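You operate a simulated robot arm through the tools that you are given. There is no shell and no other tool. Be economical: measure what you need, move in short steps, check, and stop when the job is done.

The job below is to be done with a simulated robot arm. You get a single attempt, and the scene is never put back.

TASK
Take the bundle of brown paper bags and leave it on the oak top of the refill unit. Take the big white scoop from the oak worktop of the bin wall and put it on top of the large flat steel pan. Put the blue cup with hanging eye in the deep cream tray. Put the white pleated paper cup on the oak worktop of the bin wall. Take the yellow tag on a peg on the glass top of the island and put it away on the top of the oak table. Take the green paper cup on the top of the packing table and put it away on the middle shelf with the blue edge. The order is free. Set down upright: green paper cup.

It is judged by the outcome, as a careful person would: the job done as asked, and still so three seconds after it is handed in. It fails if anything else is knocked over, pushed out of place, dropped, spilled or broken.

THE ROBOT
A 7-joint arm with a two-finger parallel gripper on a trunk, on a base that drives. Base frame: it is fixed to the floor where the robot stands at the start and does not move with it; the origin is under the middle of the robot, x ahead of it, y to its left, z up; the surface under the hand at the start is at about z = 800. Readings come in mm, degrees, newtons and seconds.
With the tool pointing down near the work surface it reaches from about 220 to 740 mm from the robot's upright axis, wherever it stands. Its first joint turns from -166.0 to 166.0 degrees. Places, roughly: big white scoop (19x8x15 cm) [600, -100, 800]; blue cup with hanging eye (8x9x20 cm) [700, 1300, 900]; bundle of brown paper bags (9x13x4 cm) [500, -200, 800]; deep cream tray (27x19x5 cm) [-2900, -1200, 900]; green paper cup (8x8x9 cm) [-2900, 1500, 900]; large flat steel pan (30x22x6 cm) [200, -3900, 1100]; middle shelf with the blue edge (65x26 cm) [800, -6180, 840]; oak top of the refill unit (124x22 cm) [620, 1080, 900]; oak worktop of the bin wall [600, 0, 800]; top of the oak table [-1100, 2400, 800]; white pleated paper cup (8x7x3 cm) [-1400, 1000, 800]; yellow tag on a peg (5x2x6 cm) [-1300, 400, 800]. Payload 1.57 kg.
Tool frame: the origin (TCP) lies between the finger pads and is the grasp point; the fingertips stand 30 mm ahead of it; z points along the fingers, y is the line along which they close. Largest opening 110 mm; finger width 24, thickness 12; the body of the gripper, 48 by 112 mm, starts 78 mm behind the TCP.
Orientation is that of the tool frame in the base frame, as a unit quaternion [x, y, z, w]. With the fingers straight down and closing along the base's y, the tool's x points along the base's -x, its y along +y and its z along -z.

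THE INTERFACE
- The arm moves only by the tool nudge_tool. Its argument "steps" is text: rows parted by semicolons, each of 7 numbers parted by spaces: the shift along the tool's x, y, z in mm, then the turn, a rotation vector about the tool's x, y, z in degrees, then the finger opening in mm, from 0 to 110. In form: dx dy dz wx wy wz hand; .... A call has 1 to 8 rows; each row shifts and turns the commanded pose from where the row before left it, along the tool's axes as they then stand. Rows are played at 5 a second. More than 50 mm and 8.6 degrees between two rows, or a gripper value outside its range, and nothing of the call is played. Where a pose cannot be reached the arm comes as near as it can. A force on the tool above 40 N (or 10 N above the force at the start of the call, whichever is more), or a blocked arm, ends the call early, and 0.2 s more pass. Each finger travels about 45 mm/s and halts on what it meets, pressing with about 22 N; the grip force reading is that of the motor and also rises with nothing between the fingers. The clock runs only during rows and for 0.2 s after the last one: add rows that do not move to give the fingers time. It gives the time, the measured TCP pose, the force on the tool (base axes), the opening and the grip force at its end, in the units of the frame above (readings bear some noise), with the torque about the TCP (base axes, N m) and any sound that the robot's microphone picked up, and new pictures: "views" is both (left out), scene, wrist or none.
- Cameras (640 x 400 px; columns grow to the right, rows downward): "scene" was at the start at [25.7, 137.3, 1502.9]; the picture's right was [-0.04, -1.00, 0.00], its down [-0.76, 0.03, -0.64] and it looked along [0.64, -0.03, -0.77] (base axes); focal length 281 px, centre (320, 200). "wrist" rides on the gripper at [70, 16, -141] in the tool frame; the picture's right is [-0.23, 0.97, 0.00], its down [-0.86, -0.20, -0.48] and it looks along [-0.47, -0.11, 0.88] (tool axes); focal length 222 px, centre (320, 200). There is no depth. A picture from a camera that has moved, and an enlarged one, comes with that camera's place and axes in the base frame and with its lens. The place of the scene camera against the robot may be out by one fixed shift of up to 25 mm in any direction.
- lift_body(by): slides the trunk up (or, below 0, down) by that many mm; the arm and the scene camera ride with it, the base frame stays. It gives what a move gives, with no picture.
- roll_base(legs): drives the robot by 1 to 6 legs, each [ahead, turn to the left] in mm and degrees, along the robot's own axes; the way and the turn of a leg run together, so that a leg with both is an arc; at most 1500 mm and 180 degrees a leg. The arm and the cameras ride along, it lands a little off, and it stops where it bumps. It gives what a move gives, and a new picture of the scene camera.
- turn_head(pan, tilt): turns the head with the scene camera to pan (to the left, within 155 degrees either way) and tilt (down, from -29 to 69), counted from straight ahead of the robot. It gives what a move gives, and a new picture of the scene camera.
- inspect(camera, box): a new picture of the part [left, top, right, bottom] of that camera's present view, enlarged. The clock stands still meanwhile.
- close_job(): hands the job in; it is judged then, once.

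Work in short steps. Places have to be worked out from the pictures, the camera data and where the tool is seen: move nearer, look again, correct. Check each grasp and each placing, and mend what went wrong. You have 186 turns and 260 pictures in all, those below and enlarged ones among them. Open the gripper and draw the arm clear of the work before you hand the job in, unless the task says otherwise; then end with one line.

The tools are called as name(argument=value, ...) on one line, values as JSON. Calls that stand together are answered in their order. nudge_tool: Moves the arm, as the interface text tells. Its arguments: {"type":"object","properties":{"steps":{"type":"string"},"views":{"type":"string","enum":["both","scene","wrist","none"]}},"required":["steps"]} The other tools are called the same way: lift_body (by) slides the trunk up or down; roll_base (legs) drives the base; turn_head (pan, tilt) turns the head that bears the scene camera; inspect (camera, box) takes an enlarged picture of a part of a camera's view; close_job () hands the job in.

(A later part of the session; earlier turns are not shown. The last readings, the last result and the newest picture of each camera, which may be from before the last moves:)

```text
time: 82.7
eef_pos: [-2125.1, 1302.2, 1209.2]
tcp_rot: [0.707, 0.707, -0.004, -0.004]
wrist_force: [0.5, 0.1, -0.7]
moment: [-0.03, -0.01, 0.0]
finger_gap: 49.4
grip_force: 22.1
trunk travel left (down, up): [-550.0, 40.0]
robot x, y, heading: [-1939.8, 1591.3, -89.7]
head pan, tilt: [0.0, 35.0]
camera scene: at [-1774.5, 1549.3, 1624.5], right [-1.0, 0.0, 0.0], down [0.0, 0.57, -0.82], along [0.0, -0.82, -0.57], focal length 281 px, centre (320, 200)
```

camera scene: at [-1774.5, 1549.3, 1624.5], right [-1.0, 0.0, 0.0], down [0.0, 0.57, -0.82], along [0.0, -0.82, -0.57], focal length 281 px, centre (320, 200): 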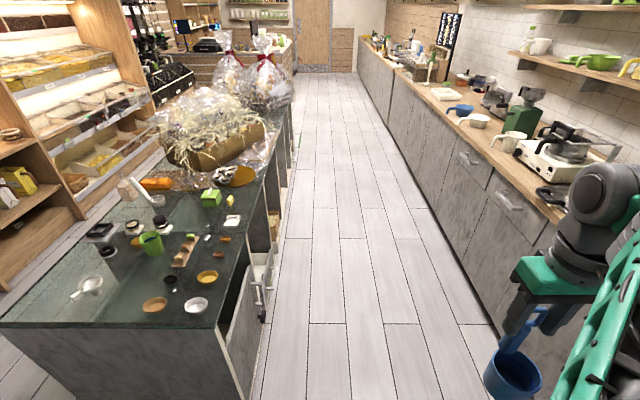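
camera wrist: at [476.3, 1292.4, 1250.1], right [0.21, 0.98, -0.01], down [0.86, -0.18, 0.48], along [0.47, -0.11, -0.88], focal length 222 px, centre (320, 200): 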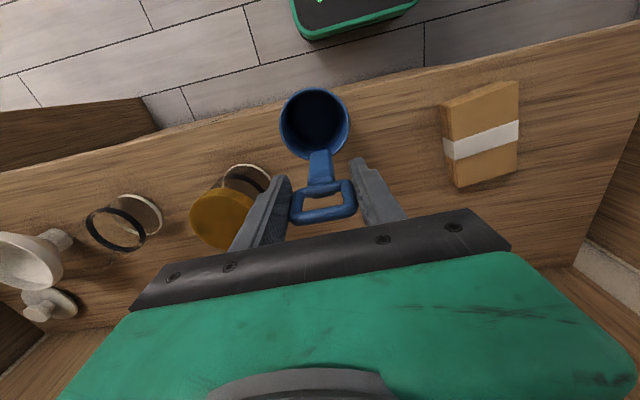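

The aisle is wide and clear. I drive along it to y ≈ -1200 and turn toward the counter.

roll_base(legs=[[1400, 0], [1400, 0], [0, -90]])

```text
time: 100.0
eef_pos: [-2193.5, -1014.7, 1209.1]
tcp_rot: [1.0, 0.023, 0.0, -0.006]
wrist_force: [0.1, -0.6, -1.8]
moment: [-0.03, -0.01, 0.02]
finger_gap: 49.3
grip_force: 22.1
trunk travel left (down, up): [-550.0, 40.0]
robot x, y, heading: [-1900.2, -1185.5, -177.2]
head pan, tilt: [0.0, 35.0]
camera scene: at [-1909.9, -1358.1, 1624.5], right [-0.05, 1.0, 0.0], down [0.57, 0.03, -0.82], along [-0.82, -0.04, -0.57], focal length 281 px, centre (320, 200)
```

scene: 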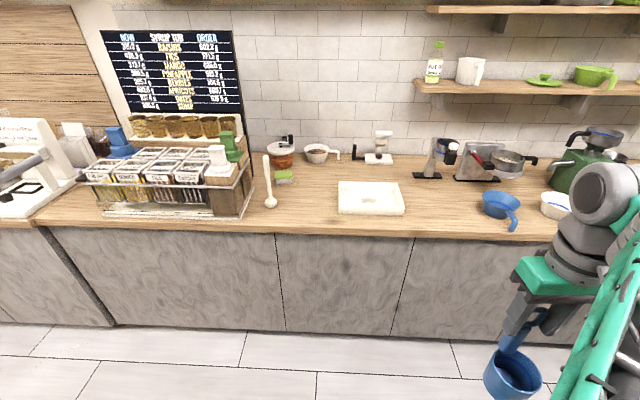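

The cream tray sits at about (-2945, -1186) with free space around it. I square up and roll closer.

roll_base(legs=[[0, -2.8], [430, 0]])

turn_head(pan=5, tilt=50)

```text
time: 103.0
eef_pos: [-2618.9, -1006.1, 1208.8]
tcp_rot: [1.0, 0.003, 0.0, -0.007]
wrist_force: [-0.3, -0.5, -0.9]
moment: [0.01, 0.03, -0.01]
finger_gap: 49.3
grip_force: 22.3
trunk travel left (down, up): [-550.0, 40.0]
robot x, y, heading: [-2330.7, -1190.0, -179.2]
head pan, tilt: [0.0, 35.0]
camera scene: at [-2348.0, -1359.3, 1624.5], right [-0.01, 1.0, 0.0], down [0.57, 0.01, -0.82], along [-0.82, -0.01, -0.57], focal length 281 px, centre (320, 200)
```

scene: 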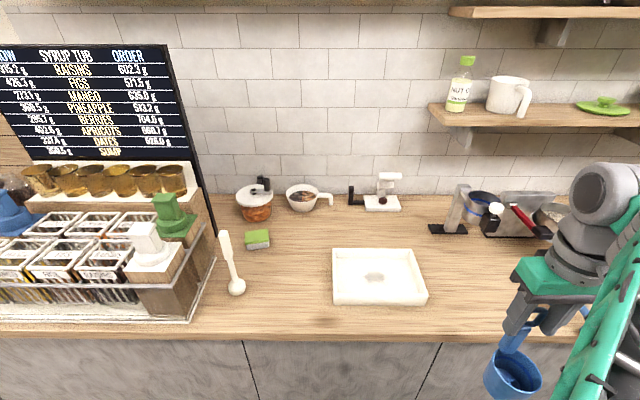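

```text
time: 103.8
eef_pos: [-2618.6, -1005.2, 1210.3]
tcp_rot: [1.0, 0.004, 0.0, -0.007]
wrist_force: [-0.2, 0.4, -1.3]
moment: [0.02, 0.01, 0.02]
finger_gap: 49.4
grip_force: 21.7
trunk travel left (down, up): [-550.0, 40.0]
robot x, y, heading: [-2325.6, -1191.8, -179.7]
head pan, tilt: [5.0, 50.0]
camera scene: at [-2336.1, -1365.9, 1602.8], right [-0.1, 1.0, 0.0], down [0.76, 0.07, -0.64], along [-0.64, -0.06, -0.77], focal length 281 px, centre (320, 200)
```

scene: 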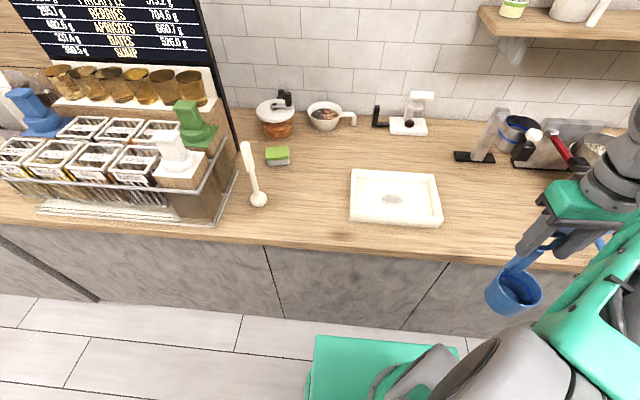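

The tray's centre is at about (-2940, -1186). I bring the hanging cup over it, still high.

nudge_tool(steps="-42 22 0 0 0 0 15; -42 22 0 0 0 0 15; -42 22 0 0 0 0 15; -42 22 0 0 0 0 15; -42 22 0 0 0 0 15; -42 22 0 0 0 0 15; -42 22 0 0 0 0 15; -42 22 0 0 0 0 15", views="both")

```text
time: 105.6
eef_pos: [-2954.7, -1184.2, 1208.6]
tcp_rot: [1.0, 0.003, -0.001, -0.007]
wrist_force: [-0.3, 0.7, -0.6]
moment: [-0.03, 0.02, 0.03]
finger_gap: 49.5
grip_force: 22.0
trunk travel left (down, up): [-550.0, 40.0]
robot x, y, heading: [-2329.6, -1185.6, -179.4]
head pan, tilt: [5.0, 50.0]
camera scene: at [-2337.6, -1366.3, 1602.7], right [-0.1, 1.0, 0.0], down [0.76, 0.07, -0.64], along [-0.64, -0.06, -0.77], focal length 281 px, centre (320, 200)
camera wrist: at [-2885.3, -1202.2, 1350.2], right [-0.22, -0.98, -0.01], down [-0.86, 0.19, 0.48], along [-0.47, 0.12, -0.88], focal length 222 px, centre (320, 200)
```

scene: 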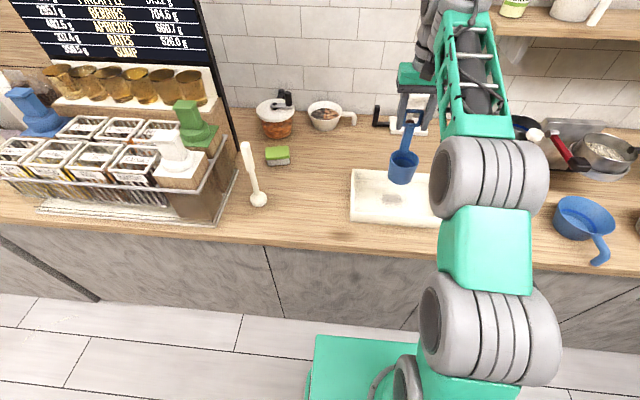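
wrist: 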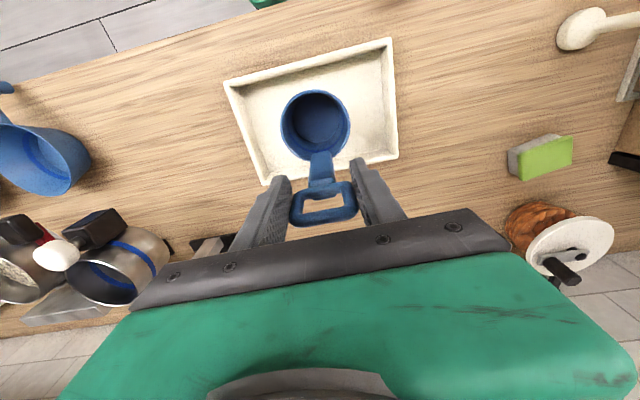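

The tray spans x -3043…-2861 and y -1309…-1045 by the wrist view. I shift 27 mm farther in and go down.

nudge_tool(steps="-27 0 0 0 0 0 15; 0 0 40 0 0 0 15; 0 0 40 0 0 0 15; 0 0 20 0 0 0 15; 0 0 8 0 0 0 15; 0 0 0 0 0 0 15", views="both")

```text
time: 107.0
eef_pos: [-2979.4, -1182.8, 1099.7]
tcp_rot: [1.0, 0.003, 0.0, -0.007]
wrist_force: [0.7, -0.5, -1.4]
moment: [0.01, 0.04, 0.04]
finger_gap: 48.9
grip_force: 22.4
trunk travel left (down, up): [-550.0, 40.0]
robot x, y, heading: [-2327.0, -1193.6, -179.6]
head pan, tilt: [5.0, 50.0]
camera scene: at [-2336.4, -1366.0, 1602.8], right [-0.1, 1.0, 0.0], down [0.76, 0.07, -0.64], along [-0.64, -0.06, -0.77], focal length 281 px, centre (320, 200)
camera wrist: at [-2910.5, -1201.5, 1241.2], right [-0.22, -0.98, -0.01], down [-0.86, 0.19, 0.48], along [-0.47, 0.12, -0.88], focal length 222 px, centre (320, 200)
```

scene: 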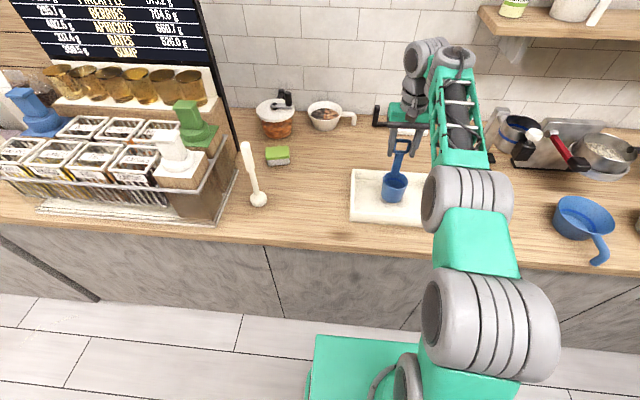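
wrist: 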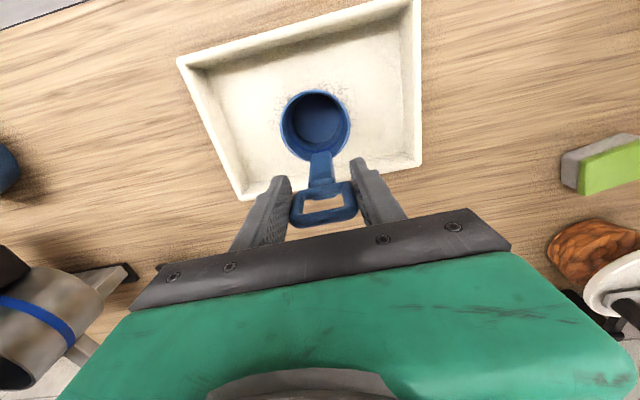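

The cup hangs inside the tray's outline. I creep down until it touches.

nudge_tool(steps="0 0 3 0 0 0 15; 0 0 3 0 0 0 15; 0 0 2 0 0 0 15; 0 0 0 0 0 0 15", views="none")

nudge_tool(steps="0 0 2 0 0 0 15; 0 0 2 0 0 0 15; 0 0 0 0 0 0 15", views="none")

```text
time: 108.0
eef_pos: [-2980.6, -1182.5, 1091.3]
tcp_rot: [1.0, 0.003, 0.0, -0.007]
wrist_force: [0.4, 0.5, -1.2]
moment: [0.04, -0.02, 0.01]
finger_gap: 49.4
grip_force: 22.0
trunk travel left (down, up): [-550.0, 40.0]
robot x, y, heading: [-2333.3, -1193.7, -179.1]
head pan, tilt: [5.0, 50.0]
```

```text
time: 108.8
eef_pos: [-2980.9, -1183.3, 1087.2]
tcp_rot: [1.0, 0.003, -0.001, -0.007]
wrist_force: [0.4, 0.4, -0.9]
moment: [0.03, 0.02, 0.0]
finger_gap: 49.4
grip_force: 21.4
trunk travel left (down, up): [-550.0, 40.0]
robot x, y, heading: [-2331.7, -1191.1, -179.5]
head pan, tilt: [5.0, 50.0]
```

nudge_tool(steps="0 0 2 0 0 0 15; 0 0 2 0 0 0 15; 0 0 0 0 0 0 15", views="none")

nudge_tool(steps="0 0 2 0 0 0 15; 0 0 1 0 0 0 15; 0 0 0 0 0 0 15", views="wrist")

```text
time: 109.6
eef_pos: [-2978.6, -1182.0, 1082.7]
tcp_rot: [1.0, 0.004, 0.001, -0.007]
wrist_force: [0.2, 0.4, -1.4]
moment: [-0.02, 0.02, 0.0]
finger_gap: 49.3
grip_force: 22.5
trunk travel left (down, up): [-550.0, 40.0]
robot x, y, heading: [-2332.9, -1192.0, -179.3]
head pan, tilt: [5.0, 50.0]
```

```text
time: 110.4
eef_pos: [-2981.6, -1182.2, 1082.9]
tcp_rot: [1.0, 0.003, -0.003, -0.007]
wrist_force: [-1.2, 1.6, 14.5]
moment: [-0.14, -0.35, 0.04]
finger_gap: 49.5
grip_force: 21.6
trunk travel left (down, up): [-550.0, 40.0]
robot x, y, heading: [-2329.8, -1192.1, -179.6]
head pan, tilt: [5.0, 50.0]
camera wrist: at [-2909.7, -1200.1, 1223.7], right [-0.22, -0.98, -0.01], down [-0.85, 0.19, 0.49], along [-0.47, 0.12, -0.87], focal length 222 px, centre (320, 200)
```

wrist: 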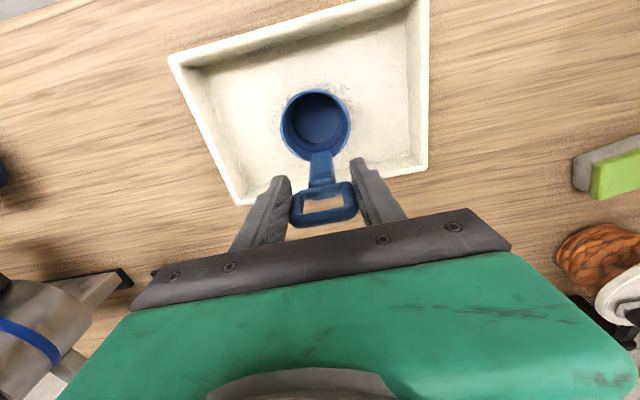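

It has touched with 14 N. I ease off a little, open and rise straight up.

nudge_tool(steps="0 0 -1.5 0 0 0 15; 0 0 0 0 0 0 60; 0 0 0 0 0 0 90; 0 0 0 0 0 0 90; 0 0 -35 0 0 0 90; 0 0 -40 0 0 0 90; 0 0 -30 0 0 0 90; 0 0 0 0 0 0 90", views="both")

```text
time: 112.2
eef_pos: [-2978.3, -1182.7, 1186.5]
tcp_rot: [1.0, 0.003, 0.0, -0.007]
wrist_force: [1.0, 0.4, -0.3]
moment: [0.02, 0.0, -0.03]
finger_gap: 90.0
grip_force: 0.0
trunk travel left (down, up): [-550.0, 40.0]
robot x, y, heading: [-2329.3, -1188.7, -179.3]
head pan, tilt: [5.0, 50.0]
camera scene: at [-2336.1, -1366.0, 1602.8], right [-0.1, 1.0, 0.0], down [0.76, 0.07, -0.64], along [-0.64, -0.06, -0.77], focal length 281 px, centre (320, 200)
camera wrist: at [-2909.3, -1201.3, 1328.1], right [-0.22, -0.98, -0.01], down [-0.86, 0.19, 0.48], along [-0.47, 0.12, -0.88], focal length 222 px, centre (320, 200)
```

scene: 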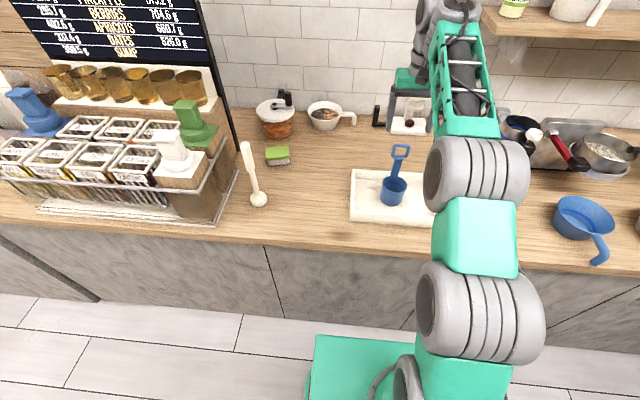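
wrist: 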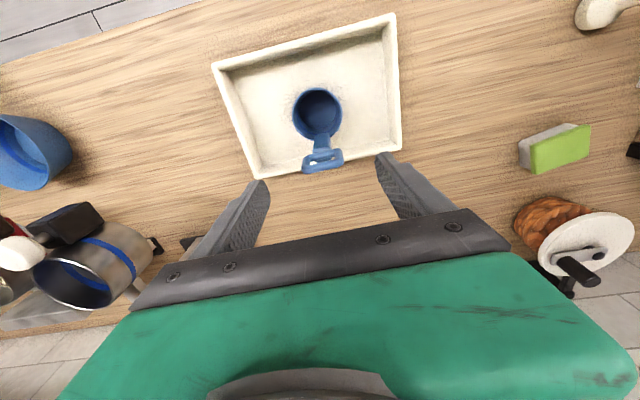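

The cup stands in the tray. I tuck the arm, back off, and go over to the island's back side for the yellow tag.

nudge_tool(steps="45 0 -15 0 0 0 90; 45 0 0 0 0 0 90; 42 -22 0 0 0 0 90; 42 -22 0 0 0 0 90; 42 -22 0 0 0 0 90; 42 -22 0 0 0 0 90; 42 -22 0 0 0 0 90; 42 -22 0 0 0 0 90", views="none")

roll_base(legs=[[-350, 0], [0, -90], [1500, 0], [90, 0], [0, -90]])

```text
time: 114.2
eef_pos: [-2654.1, -1082.9, 1198.0]
tcp_rot: [0.998, 0.07, 0.009, 0.0]
wrist_force: [0.8, -0.7, -0.5]
moment: [0.0, -0.03, 0.02]
finger_gap: 90.0
grip_force: 0.0
trunk travel left (down, up): [-550.0, 40.0]
robot x, y, heading: [-2330.9, -1188.4, -179.3]
head pan, tilt: [5.0, 50.0]
stopped in row 8: the arm was blocked; the commanded pose is now the measured one
```

```text
time: 131.7
eef_pos: [-1721.4, 333.8, 1198.3]
tcp_rot: [-0.113, 0.994, -0.001, -0.009]
wrist_force: [-0.8, 0.0, -0.3]
moment: [0.03, 0.01, 0.04]
finger_gap: 89.8
grip_force: 0.1
trunk travel left (down, up): [-550.0, 40.0]
robot x, y, heading: [-2052.2, 412.8, 5.7]
head pan, tilt: [5.0, 50.0]
camera scene: at [-2044.9, 560.3, 1602.8], right [0.18, -0.98, 0.0], down [-0.75, -0.14, -0.64], along [0.63, 0.12, -0.77], focal length 281 px, centre (320, 200)
```

scene: 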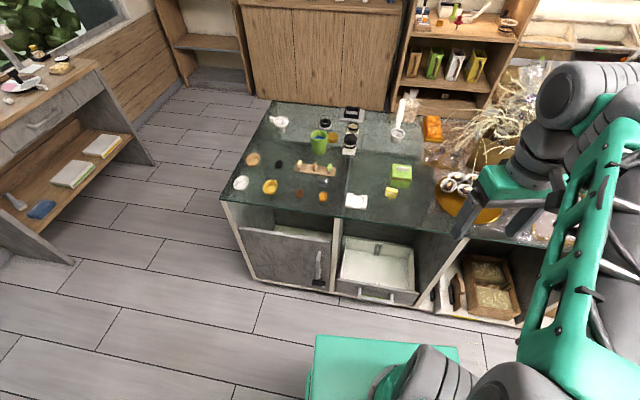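

I look closely at the small items on the island to find the yellow tag.

inspect(camera="scene", box=[220, 100, 460, 250])

```text
2.67 times, centred on (340, 175) of scene
camera zoom: at [-2044.9, 560.3, 1602.8], right [0.18, -0.98, 0.0], down [-0.75, -0.14, -0.64], along [0.63, 0.12, -0.77], focal length 750 px, centre (267, 267)
```

zoom: 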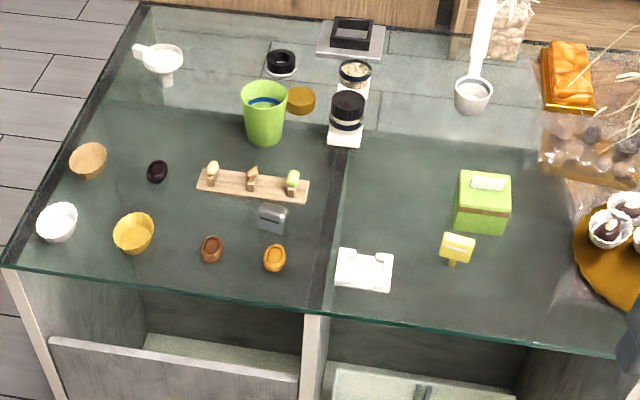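

The tag is the small yellow card on a peg at about (-1334, 432). I square up and roll a bit nearer, staying clear of the open drawer.

roll_base(legs=[[0, -5.7], [95, 0]])

```text
time: 133.4
eef_pos: [-1633.9, 300.5, 1197.3]
tcp_rot: [-0.064, 0.998, -0.001, -0.007]
wrist_force: [0.0, -0.5, 0.2]
moment: [0.03, 0.01, 0.0]
finger_gap: 89.8
grip_force: 0.0
trunk travel left (down, up): [-550.0, 40.0]
robot x, y, heading: [-1959.7, 410.1, -0.1]
head pan, tilt: [5.0, 50.0]
camera scene: at [-1932.2, 559.1, 1602.8], right [0.08, -1.0, 0.0], down [-0.76, -0.06, -0.64], along [0.64, 0.05, -0.77], focal length 281 px, centre (320, 200)
```

scene: 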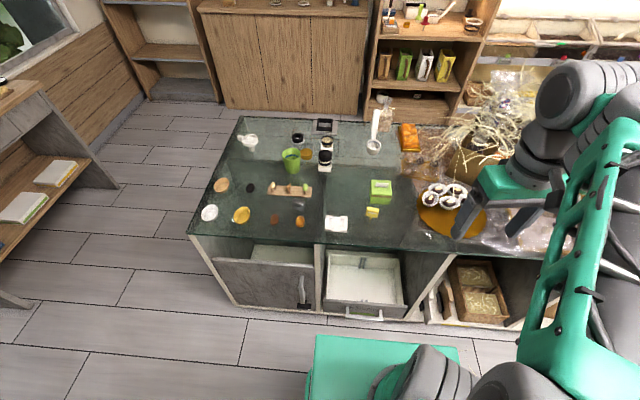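

I swing the gripper over the tag while coming down to z ≈ 1030.

nudge_tool(steps="-41 12.7 0 0 0 0 90; -41 12.7 24 0 0 0 90; -41 12.7 24 0 0 0 90; -41 12.7 24 0 0 0 90; -41 12.7 24 0 0 0 90; -41 12.7 24 0 0 0 90; -41 12.7 24 0 0 0 90; 0 0 20 0 0 7.3 90", views="both")

```text
time: 135.2
eef_pos: [-1362.4, 427.3, 1029.7]
tcp_rot: [0.001, 1.0, 0.0, -0.008]
wrist_force: [-0.4, 0.4, -1.0]
moment: [0.0, 0.02, 0.01]
finger_gap: 90.0
grip_force: 0.1
trunk travel left (down, up): [-550.0, 40.0]
robot x, y, heading: [-1959.3, 410.0, -0.1]
head pan, tilt: [5.0, 50.0]
camera scene: at [-1932.7, 558.6, 1602.8], right [0.08, -1.0, 0.0], down [-0.76, -0.06, -0.64], along [0.64, 0.05, -0.77], focal length 281 px, centre (320, 200)
camera wrist: at [-1430.1, 442.7, 1172.9], right [0.23, 0.97, -0.01], down [0.86, -0.2, 0.46], along [0.45, -0.11, -0.89], focal length 222 px, centre (320, 200)
```

scene: 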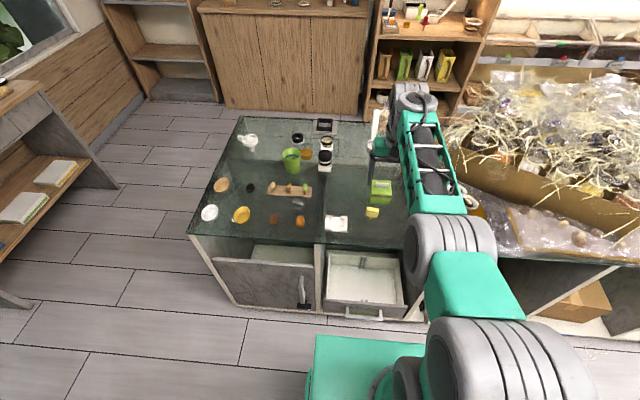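
wrist: 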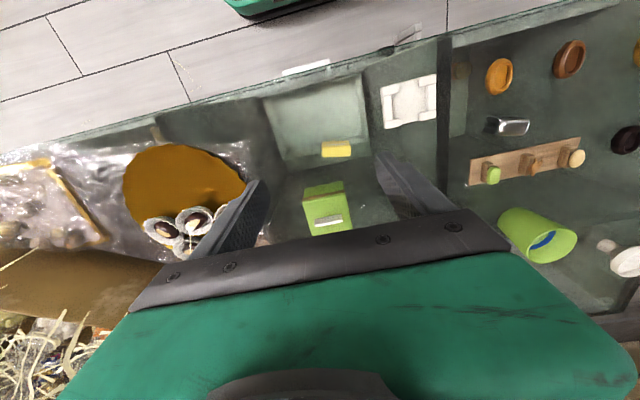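

By the wrist view the tag is at about (-1340, 445), turned about 13°. I align, descend partway, and zoom in.

nudge_tool(steps="-22 18 0 0 -0.9 0 90; 0 0 40 0 0 6.5 90; 0 0 40 0 0 6 90; 0 0 20 0 0 0 90; 0 0 0 0 0 0 90", views="none")

inspect(camera="wrist", box=[200, 40, 460, 250])

```text
time: 136.4
eef_pos: [-1341.6, 443.5, 927.9]
tcp_rot: [0.109, 0.994, -0.001, -0.001]
wrist_force: [-0.5, -0.5, 0.5]
moment: [-0.03, -0.01, 0.03]
finger_gap: 90.0
grip_force: 0.2
trunk travel left (down, up): [-550.0, 40.0]
robot x, y, heading: [-1959.8, 413.6, -0.3]
head pan, tilt: [5.0, 50.0]
```

```text
1.90 times, centred on (330, 145) of wrist
camera zoom: at [-1406.9, 473.2, 1070.2], right [0.43, 0.9, 0.0], down [0.79, -0.38, 0.48], along [0.43, -0.21, -0.88], focal length 423 px, centre (301, 305)
```

zoom: 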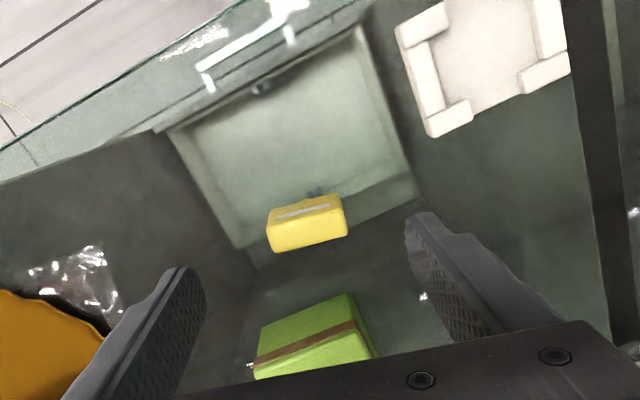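

The tag is centred. I go down to z ≈ 842 and close.

nudge_tool(steps="0 0 40 0 0 0 90; 0 0 35 0 0 0 90; 0 0 10 0 0 0 90; 0 0 0 0 0 0 60; 0 0 0 0 0 0 30; 0 0 0 0 0 0 25; 0 0 0 0 0 0 25; 0 0 0 0 0 0 25", views="wrist")

```text
time: 138.2
eef_pos: [-1344.2, 444.5, 843.5]
tcp_rot: [0.109, 0.994, -0.001, -0.001]
wrist_force: [0.6, -0.2, 0.5]
moment: [0.0, 0.0, 0.0]
finger_gap: 40.9
grip_force: 21.4
trunk travel left (down, up): [-550.0, 40.0]
robot x, y, heading: [-1959.8, 414.6, -0.5]
head pan, tilt: [5.0, 50.0]
camera wrist: at [-1408.2, 473.9, 985.8], right [0.43, 0.9, 0.0], down [0.79, -0.38, 0.48], along [0.43, -0.21, -0.88], focal length 222 px, centre (320, 200)
```

wrist: 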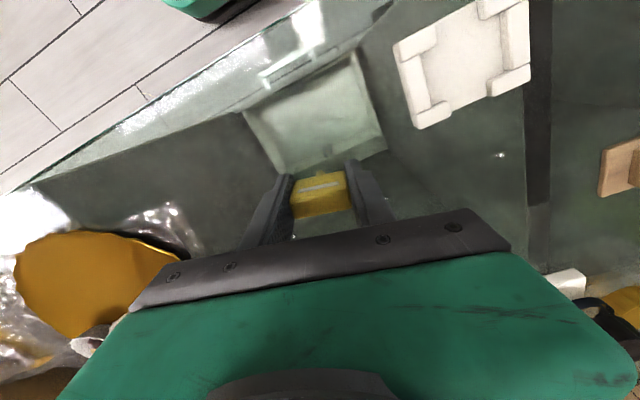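

The tag is held (41 mm). I lift and draw back over the aisle.

nudge_tool(steps="0 0 -30 0 0 0 25; 0 0 -50 0 0 0 25; 0 0 -50 0 0 0 25; 0 0 -50 0 0 0 25; 0 0 -50 0 0 0 25; 0 0 -50 0 0 0 25; 40.5 -9 0 0 0 0 25; 40.5 -9 0 0 0 0 25", views="none")

nudge_tool(steps="40.5 -9 0 0 0 0 25; 40.5 -9 0 0 0 0 25; 40.5 -9 0 0 0 0 25; 40.5 -9 0 0 0 0 25; 20 -30 0 0 0 0 25; 20 -40 0 0 0 0 25; 0 -40 0 0 0 0 25", views="wrist")

```text
time: 140.0
eef_pos: [-1425.3, 445.3, 1126.9]
tcp_rot: [0.109, 0.994, -0.001, -0.001]
wrist_force: [0.4, 0.2, 0.5]
moment: [-0.02, -0.02, -0.02]
finger_gap: 40.8
grip_force: 22.3
trunk travel left (down, up): [-550.0, 40.0]
robot x, y, heading: [-1960.7, 411.3, -0.2]
head pan, tilt: [5.0, 50.0]
```

```text
time: 141.6
eef_pos: [-1656.8, 346.0, 1125.2]
tcp_rot: [0.109, 0.994, -0.001, 0.0]
wrist_force: [-0.2, 0.3, -0.4]
moment: [-0.01, 0.01, 0.01]
finger_gap: 40.7
grip_force: 21.8
trunk travel left (down, up): [-550.0, 40.0]
robot x, y, heading: [-1960.0, 416.2, -0.2]
head pan, tilt: [5.0, 50.0]
camera wrist: at [-1721.2, 375.9, 1266.3], right [0.43, 0.9, 0.0], down [0.79, -0.38, 0.48], along [0.43, -0.21, -0.88], focal length 222 px, centre (320, 200)
```

wrist: 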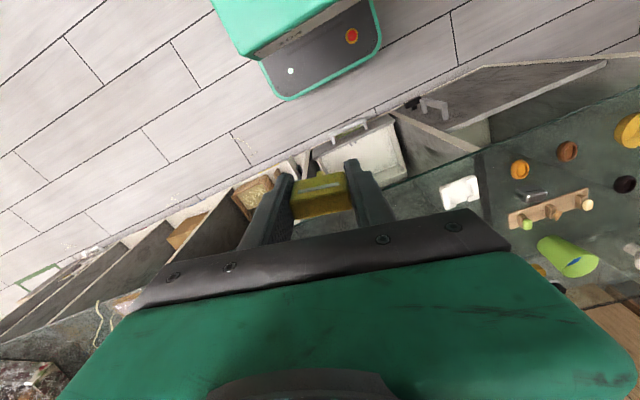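

I drive up to the corridor at y ≈ 1600 and along to x ≈ -1100.

roll_base(legs=[[-40, 0], [0, 90], [1190, 0], [0, -90], [900, 0], [0, 90]])

```text
time: 164.0
eef_pos: [-1047.4, 1913.3, 1124.7]
tcp_rot: [-0.633, 0.774, -0.001, 0.0]
wrist_force: [-0.9, 0.4, -0.1]
moment: [-0.01, 0.01, -0.02]
finger_gap: 40.9
grip_force: 21.9
trunk travel left (down, up): [-550.0, 40.0]
robot x, y, heading: [-1108.6, 1613.3, 90.7]
head pan, tilt: [5.0, 50.0]
camera scene: at [-1261.2, 1609.9, 1602.8], right [0.99, 0.1, 0.0], down [0.08, -0.76, -0.64], along [-0.07, 0.64, -0.77], focal length 281 px, centre (320, 200)
```

scene: 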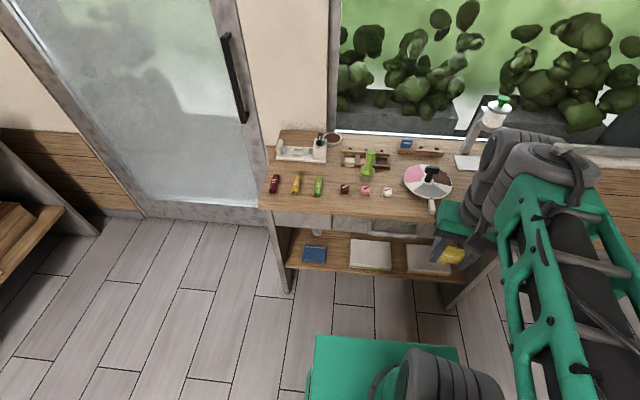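

I zoom on the oak table to pick a free spot.

inspect(camera="scene", box=[250, 110, 530, 285])

```text
2.29 times, centred on (390, 198) of scene
camera zoom: at [-1261.2, 1609.9, 1602.8], right [0.99, 0.1, 0.0], down [0.08, -0.76, -0.64], along [-0.07, 0.64, -0.77], focal length 643 px, centre (160, 206)
```

zoom: 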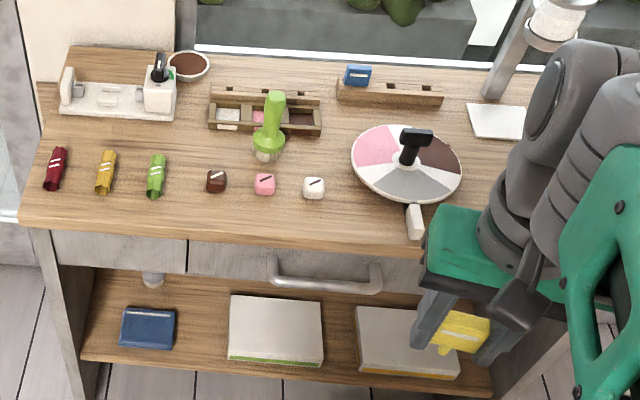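

The front strip between the white cube and the pan's handle, about (-1010, 2262), is free. I roll 60 mm closer and move the tag above it.

roll_base(legs=[[60, 0]])

nudge_tool(steps="-41.5 3 0 0 0 0 25; -41.5 3 0 0 0 0 25; -41.5 3 0 0 0 0 25; -41.5 3 0 0 0 0 25; -41.5 3 0 0 0 0 25; -41.5 3 0 0 0 0 25; -41.5 3 30 0 0 -5.8 25; 0 0 40 0 0 -5.8 25", views="both")

```text
time: 164.9
eef_pos: [-1048.3, 1974.8, 1124.5]
tcp_rot: [-0.632, 0.775, -0.001, 0.0]
wrist_force: [0.1, 0.3, -0.7]
moment: [-0.01, -0.03, -0.03]
finger_gap: 40.7
grip_force: 21.7
trunk travel left (down, up): [-550.0, 40.0]
robot x, y, heading: [-1110.2, 1670.6, 90.9]
head pan, tilt: [5.0, 50.0]
camera scene: at [-1262.1, 1671.2, 1602.8], right [0.99, 0.1, 0.0], down [0.08, -0.76, -0.64], along [-0.07, 0.64, -0.77], focal length 281 px, centre (320, 200)
```

scene: 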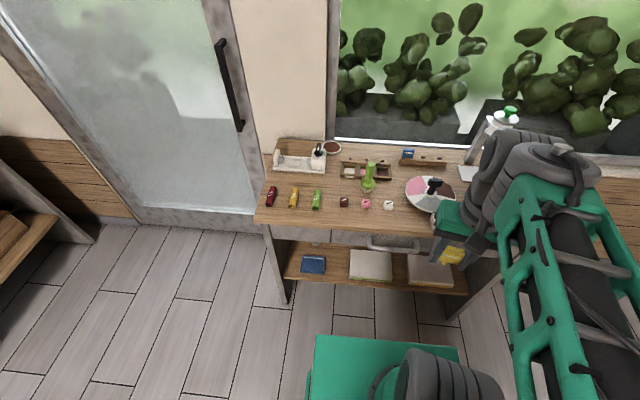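

```text
refused: row 7 steps farther than a row can; nothing moved
```

nudge_tool(steps="-41.5 3 0 0 0 0 25; -41.5 3 0 0 0 0 25; -41.5 3 0 0 0 0 25; -41.5 3 0 0 0 0 25; -41.5 3 0 0 0 0 25; -41.5 3 0 0 0 0 25; -41.5 3 0 0 0 -5.8 25; 0 0 45 0 0 -5.8 25", views="both")

```text
time: 166.7
eef_pos: [-1008.3, 2262.9, 1079.4]
tcp_rot: [0.708, -0.706, 0.001, 0.0]
wrist_force: [-1.0, -0.5, -0.3]
moment: [-0.04, 0.02, 0.02]
finger_gap: 40.7
grip_force: 22.3
trunk travel left (down, up): [-550.0, 40.0]
robot x, y, heading: [-1108.4, 1670.4, 90.8]
head pan, tilt: [5.0, 50.0]
camera scene: at [-1262.0, 1670.5, 1602.8], right [0.99, 0.1, 0.0], down [0.08, -0.76, -0.64], along [-0.07, 0.64, -0.77], focal length 281 px, centre (320, 200)
camera wrist: at [-1026.3, 2193.6, 1222.0], right [-0.97, 0.22, 0.0], down [0.2, 0.86, 0.48], along [0.11, 0.47, -0.88], focal length 222 px, centre (320, 200)
```

scene: 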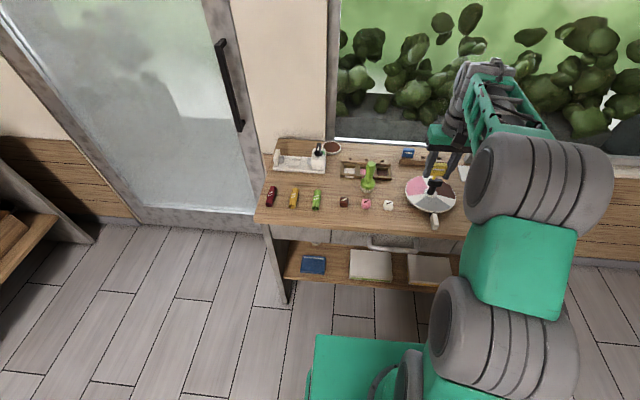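
wrist: 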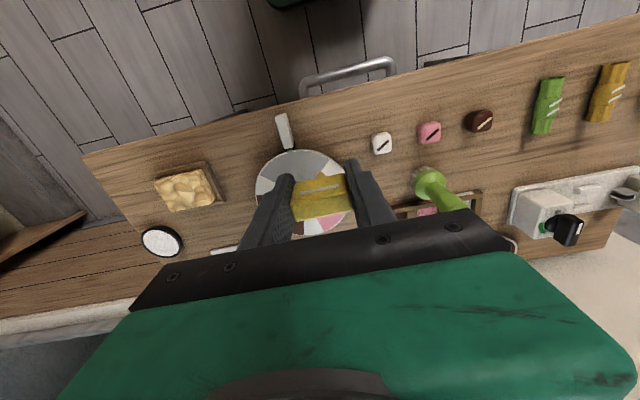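

The free spot is confirmed. I shift 20 mm left of the pan handle and go down.

nudge_tool(steps="0 20 30 0 0 0 25; 0 0 45 0 0 0 25; 0 0 45 0 0 0 25; 0 0 45 0 0 0 25; 0 0 40 0 0 0 25; 0 0 20 0 0 0 25; 0 0 5 0 0 0 25; 0 0 0 0 0 0 25", views="both")

```text
time: 168.0
eef_pos: [-1029.9, 2262.2, 879.1]
tcp_rot: [0.708, -0.706, -0.001, -0.003]
wrist_force: [-1.5, -6.3, 12.6]
moment: [-0.36, 0.38, 0.17]
finger_gap: 40.9
grip_force: 21.5
trunk travel left (down, up): [-550.0, 40.0]
robot x, y, heading: [-1107.1, 1672.1, 90.7]
head pan, tilt: [5.0, 50.0]
stopped in row 6: the force on the tool passed its limit at 72 N (the readings are from after the stop); the commanded pose is now the measured one
camera scene: at [-1262.2, 1668.4, 1603.0], right [0.99, 0.1, 0.0], down [0.08, -0.76, -0.64], along [-0.07, 0.64, -0.77], focal length 281 px, centre (320, 200)
camera wrist: at [-1046.7, 2192.5, 1021.5], right [-0.97, 0.22, 0.0], down [0.2, 0.85, 0.48], along [0.11, 0.47, -0.88], focal length 222 px, centre (320, 200)
```

scene: 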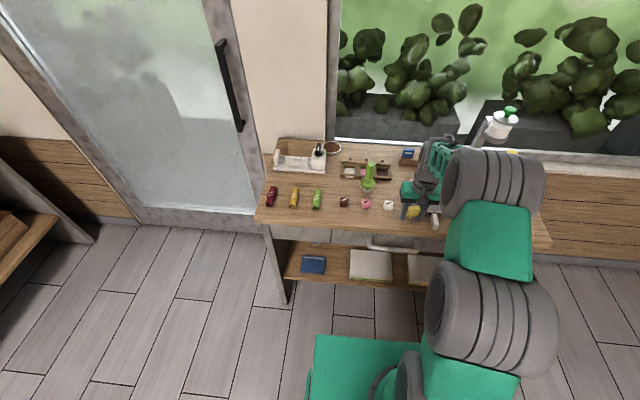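
wrist: 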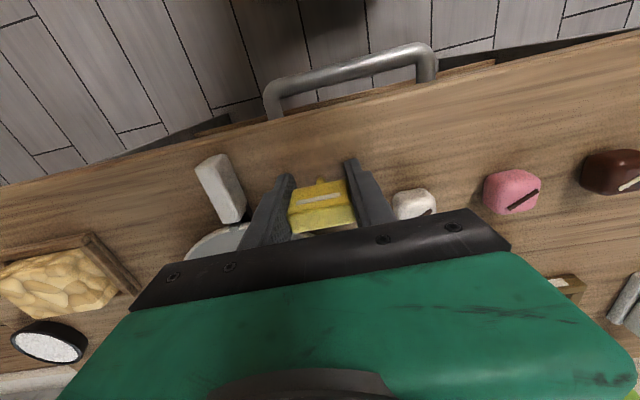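

The tag touched the table at TCP z ≈ 879, so this top is higher than expected. I look closely before letting go.

inspect(camera="wrist", box=[180, 120, 440, 270])

inspect(camera="scene", box=[350, 150, 490, 260])

```text
2.46 times, centred on (310, 195) of wrist
camera zoom: at [-1046.7, 2192.5, 1021.5], right [-0.97, 0.22, 0.0], down [0.2, 0.85, 0.48], along [0.11, 0.47, -0.88], focal length 547 px, centre (345, 212)
```

zoom: 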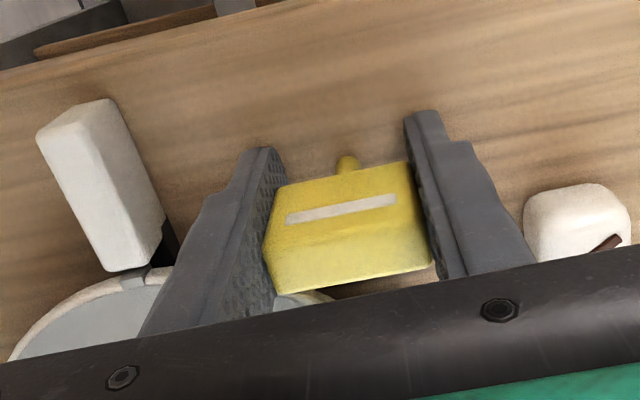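

```text
3.64 times, centred on (420, 205) of scene
camera zoom: at [-1262.2, 1668.4, 1603.0], right [0.99, 0.1, 0.0], down [0.08, -0.76, -0.64], along [-0.07, 0.64, -0.77], focal length 1023 px, centre (-44, 182)
```

zoom: 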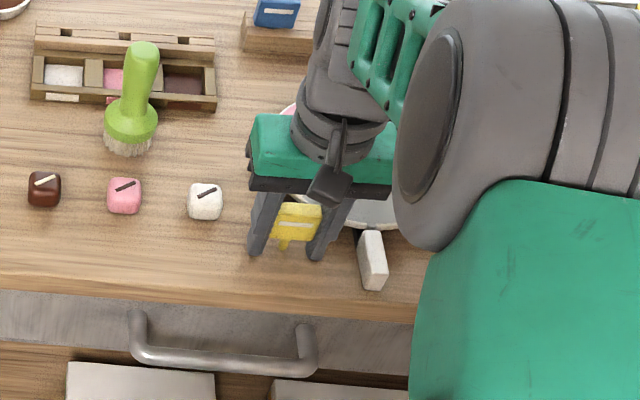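

The tag is still upright (its top face, front label and peg below are all visible) and its peg rests on the table. I ease off slightly and open just enough.

nudge_tool(steps="0 0 -1 0 0 0 25; 0 0 0 0 0 0 38; 0 0 0 0 0 0 44; 0 0 0 0 0 0 50; 0 0 0 0 0 0 60; 0 0 0 0 0 0 62", views="wrist")

inspect(camera="scene", box=[350, 150, 490, 260])

```text
time: 169.4
eef_pos: [-1030.1, 2264.3, 881.4]
tcp_rot: [0.709, -0.705, -0.002, -0.004]
wrist_force: [2.9, -0.3, 13.5]
moment: [-0.16, 0.35, 0.18]
finger_gap: 59.0
grip_force: 0.1
trunk travel left (down, up): [-550.0, 40.0]
robot x, y, heading: [-1107.0, 1671.4, 90.8]
head pan, tilt: [5.0, 50.0]
camera wrist: at [-1047.0, 2193.4, 1021.3], right [-0.97, 0.22, 0.0], down [0.19, 0.85, 0.49], along [0.11, 0.47, -0.87], focal length 222 px, centre (320, 200)
```

wrist: 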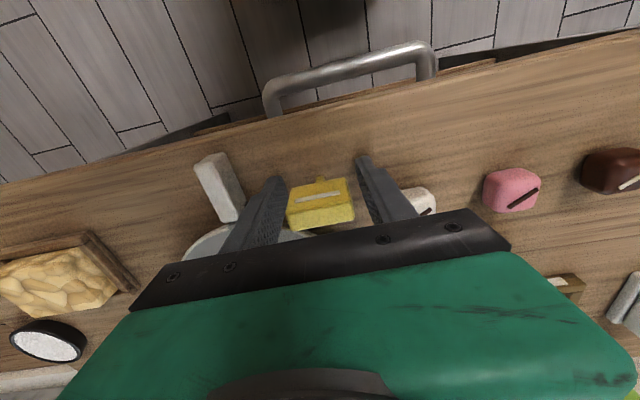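

```text
3.64 times, centred on (420, 205) of scene
camera zoom: at [-1261.8, 1669.0, 1602.8], right [0.99, 0.1, 0.0], down [0.08, -0.76, -0.64], along [-0.07, 0.64, -0.77], focal length 1023 px, centre (-44, 182)
```

zoom: 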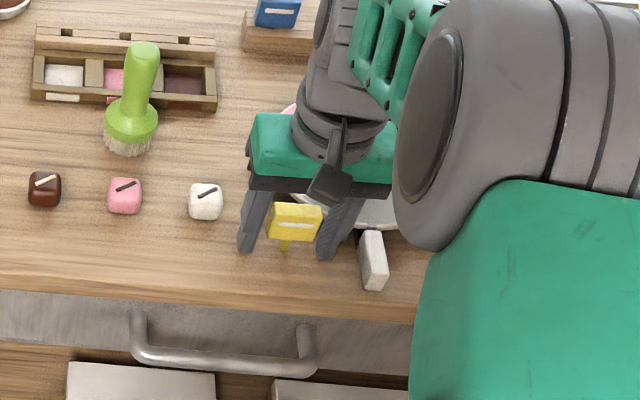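

The tag stands free. The fingertips themselves were on the table, whose top is near 850. I rise straight up.

nudge_tool(steps="0 0 -5 0 0 0 62; 0 0 -30 0 0 0 62; 0 0 -50 0 0 0 62; 0 0 -50 0 0 0 62; 0 0 -50 0 0 0 62; 0 0 -50 0 0 0 90; 0 0 0 0 0 0 90", views="both")

```text
time: 171.0
eef_pos: [-1030.6, 2264.3, 1113.8]
tcp_rot: [0.709, -0.706, -0.001, -0.002]
wrist_force: [0.5, -0.5, 0.0]
moment: [0.03, 0.0, 0.0]
finger_gap: 90.0
grip_force: 0.0
trunk travel left (down, up): [-550.0, 40.0]
robot x, y, heading: [-1111.1, 1670.9, 90.6]
head pan, tilt: [5.0, 50.0]
camera scene: at [-1262.0, 1670.1, 1602.8], right [0.99, 0.1, 0.0], down [0.08, -0.76, -0.64], along [-0.07, 0.64, -0.77], focal length 281 px, centre (320, 200)
camera wrist: at [-1048.1, 2193.5, 1254.4], right [-0.97, 0.22, 0.0], down [0.2, 0.85, 0.48], along [0.11, 0.47, -0.88], focal length 222 px, centre (320, 200)
```

scene: 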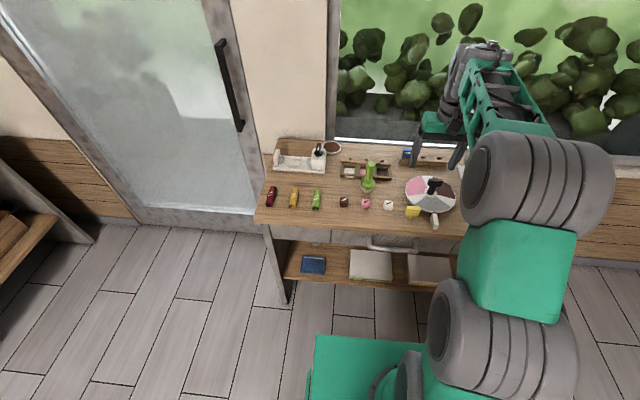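
wrist: 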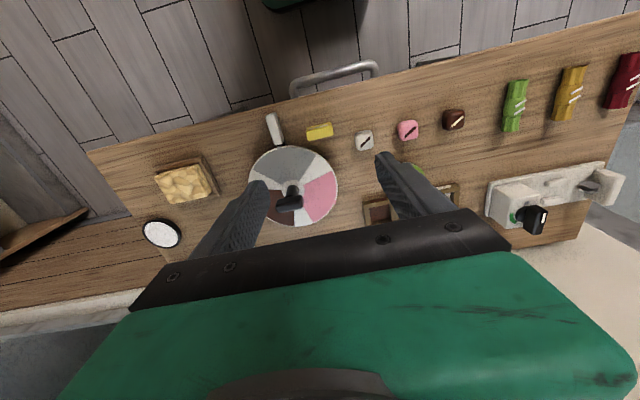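

The tag is standing in place. I tuck the arm and drive around to the island's end, facing the white pleated cup.

nudge_tool(steps="45 0 0 0 0 0 108; 45 0 0 0 0 0 108; 45 0 0 0 0 0 108; 45 0 0 0 0 0 108; 45 0 0 0 0 0 108; 45 -15 0 0 0 0 108; 0 -25 0 0 0 0 108", views="none")

roll_base(legs=[[-40, 0], [0, 90], [270, 0], [0, 90]])

```text
time: 172.6
eef_pos: [-989.1, 1992.0, 1112.7]
tcp_rot: [0.709, -0.706, -0.001, -0.002]
wrist_force: [0.1, 0.7, 0.2]
moment: [0.0, 0.03, 0.01]
finger_gap: 107.9
grip_force: 0.1
trunk travel left (down, up): [-550.0, 40.0]
robot x, y, heading: [-1107.8, 1670.1, 90.6]
head pan, tilt: [5.0, 50.0]
```

```text
time: 182.7
eef_pos: [-1497.0, 1311.6, 1113.3]
tcp_rot: [0.704, 0.71, -0.002, 0.001]
wrist_force: [0.0, -0.2, 0.9]
moment: [-0.01, -0.02, -0.02]
finger_gap: 108.1
grip_force: 0.0
trunk travel left (down, up): [-550.0, 40.0]
robot x, y, heading: [-1379.2, 1629.8, -89.0]
head pan, tilt: [5.0, 50.0]
camera scene: at [-1209.2, 1606.4, 1602.8], right [-0.99, -0.11, 0.0], down [-0.08, 0.76, -0.64], along [0.07, -0.64, -0.77], focal length 281 px, centre (320, 200)
```

scene: 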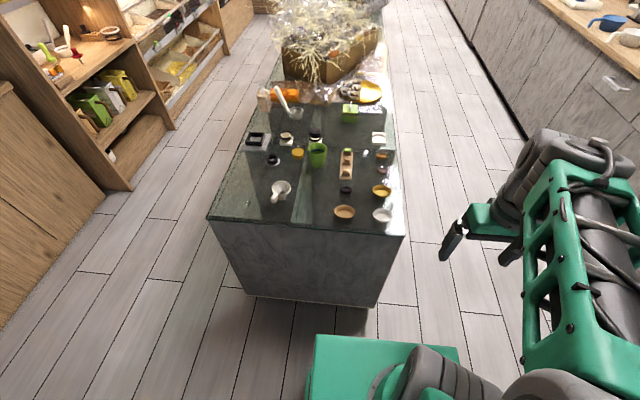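

I move the gripper toward the white pleated cup, coming down to about z = 1000.

nudge_tool(steps="-40 19 16 0 0 0 108; -40 19 16 0 0 0 108; -40 19 16 0 0 0 108; -40 19 16 0 0 0 108; -40 19 16 0 0 0 108; -40 19 16 0 0 0 108; -40 19 16 0 0 0 108; 0 0 0 0 0 0 108", views="wrist")

```text
time: 184.4
eef_pos: [-1362.8, 1031.9, 1000.9]
tcp_rot: [0.704, 0.71, -0.002, 0.001]
wrist_force: [0.4, 0.6, 0.6]
moment: [0.06, 0.0, -0.01]
finger_gap: 107.9
grip_force: 0.0
trunk travel left (down, up): [-550.0, 40.0]
robot x, y, heading: [-1377.3, 1637.7, -89.0]
head pan, tilt: [5.0, 50.0]
camera wrist: at [-1346.8, 1101.9, 1143.0], right [0.98, -0.22, 0.0], down [-0.19, -0.85, 0.48], along [-0.11, -0.47, -0.88], focal length 222 px, centre (320, 200)
```

wrist: 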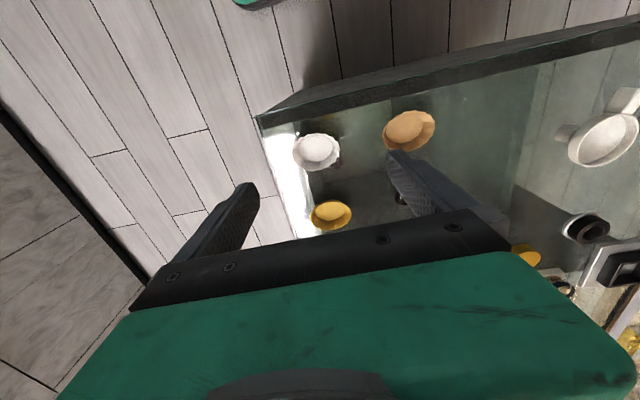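

The white cup is at about (-1373, 1011). I centre on it and descend to z ≈ 850 for a check.

nudge_tool(steps="-21 -10 40 0 0 0 108; 0 0 45 0 0 0 108; 0 0 45 0 0 0 108; 0 0 20 0 0 0 108; 0 0 0 0 0 0 108", views="wrist")

```text
time: 185.7
eef_pos: [-1374.0, 1009.1, 852.7]
tcp_rot: [0.704, 0.71, -0.002, 0.001]
wrist_force: [-0.2, -0.7, -0.3]
moment: [-0.02, 0.0, -0.03]
finger_gap: 107.8
grip_force: 0.1
trunk travel left (down, up): [-550.0, 40.0]
robot x, y, heading: [-1380.9, 1635.7, -89.2]
head pan, tilt: [5.0, 50.0]
camera wrist: at [-1357.0, 1079.2, 993.2], right [0.98, -0.22, 0.0], down [-0.19, -0.85, 0.48], along [-0.11, -0.47, -0.88], focal length 222 px, centre (320, 200)
```

wrist: 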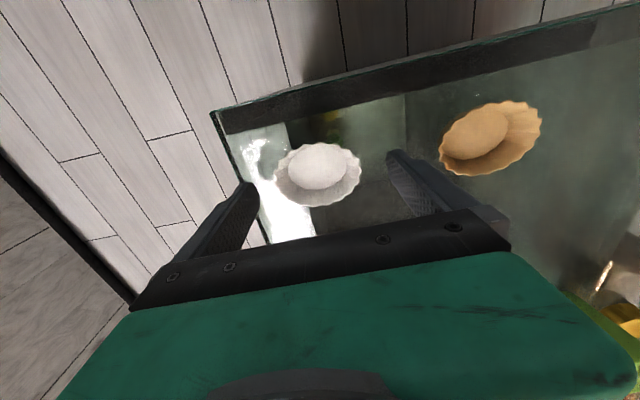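

Centred. I ease down to z ≈ 836.

nudge_tool(steps="-2 0 6 0 0 0 108; 0 0 5 0 0 0 108; 0 0 4 0 0 0 108; 0 0 0 0 0 0 108", views="none")

```text
time: 186.7
eef_pos: [-1372.7, 1006.7, 837.4]
tcp_rot: [0.704, 0.71, -0.002, 0.001]
wrist_force: [0.1, -0.3, 0.6]
moment: [0.01, 0.03, 0.0]
finger_gap: 107.7
grip_force: 0.0
trunk travel left (down, up): [-550.0, 40.0]
robot x, y, heading: [-1377.2, 1634.5, -88.9]
head pan, tilt: [5.0, 50.0]
```

No contact yet. I close on the cup.

nudge_tool(steps="3 0 0 0 0 0 85; 0 0 0 0 0 0 70; 0 0 0 0 0 0 58; 0 0 0 0 0 0 58; 0 0 0 0 0 0 58", views="wrist")

```text
time: 187.8
eef_pos: [-1373.3, 1010.6, 836.9]
tcp_rot: [0.704, 0.71, -0.003, 0.001]
wrist_force: [-0.7, 0.9, 0.2]
moment: [0.01, 0.02, 0.0]
finger_gap: 64.5
grip_force: 22.1
trunk travel left (down, up): [-550.0, 40.0]
robot x, y, heading: [-1381.1, 1633.5, -88.8]
head pan, tilt: [5.0, 50.0]
camera wrist: at [-1356.8, 1081.1, 978.8], right [0.98, -0.22, 0.0], down [-0.19, -0.85, 0.48], along [-0.11, -0.47, -0.88], focal length 222 px, centre (320, 200)
```

wrist: 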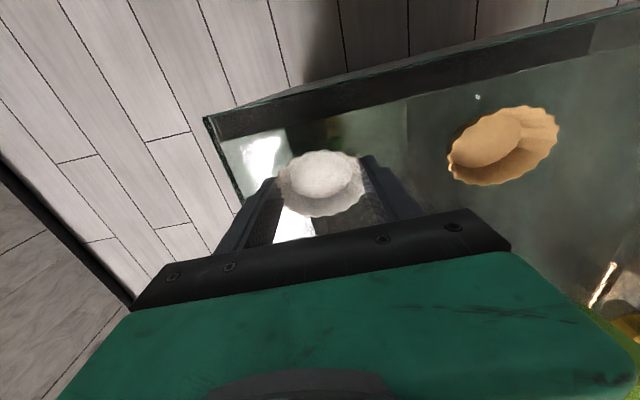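

Held at 64.5 mm. I lift it and draw the arm back toward the robot.

nudge_tool(steps="0 0 -30 0 0 0 58; 0 0 -50 0 0 0 58; 0 0 -50 0 0 0 58; 0 0 -50 0 0 0 58; 0 0 -50 0 0 0 58; 0 0 -40 0 0 0 58; 45 -15 0 0 0 0 58; 45 -15 0 0 0 0 58", views="wrist")

nudge_tool(steps="45 -15 0 0 0 0 58; 45 -15 0 0 0 0 58; 45 -15 0 0 0 0 58; 45 -15 0 0 0 0 58; 30 -15 0 0 0 0 58", views="none")

```text
time: 189.7
eef_pos: [-1402.3, 1104.8, 1107.2]
tcp_rot: [0.704, 0.71, -0.002, 0.001]
wrist_force: [-0.9, 0.4, -1.1]
moment: [-0.01, 0.02, 0.04]
finger_gap: 64.1
grip_force: 22.1
trunk travel left (down, up): [-550.0, 40.0]
robot x, y, heading: [-1376.8, 1632.9, -89.0]
head pan, tilt: [5.0, 50.0]
camera wrist: at [-1386.4, 1175.3, 1248.3], right [0.98, -0.22, 0.0], down [-0.19, -0.85, 0.48], along [-0.11, -0.47, -0.88], focal length 222 px, centre (320, 200)
```

wrist: 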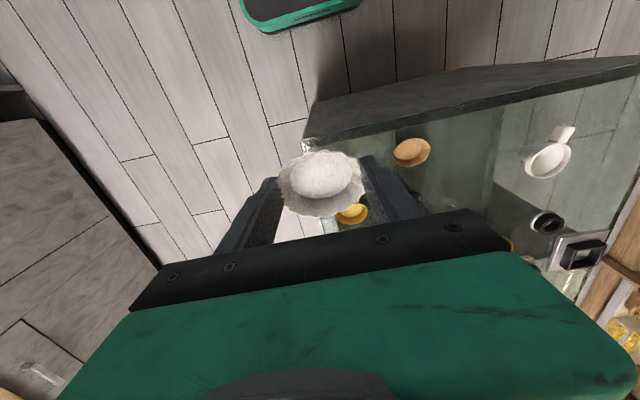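

```text
time: 190.8
eef_pos: [-1479.4, 1311.9, 1104.3]
tcp_rot: [0.704, 0.71, -0.002, 0.002]
wrist_force: [-1.0, -0.5, -0.5]
moment: [-0.02, 0.02, 0.02]
finger_gap: 64.2
grip_force: 21.7
trunk travel left (down, up): [-550.0, 40.0]
robot x, y, heading: [-1380.3, 1634.9, -89.1]
head pan, tilt: [5.0, 50.0]
```

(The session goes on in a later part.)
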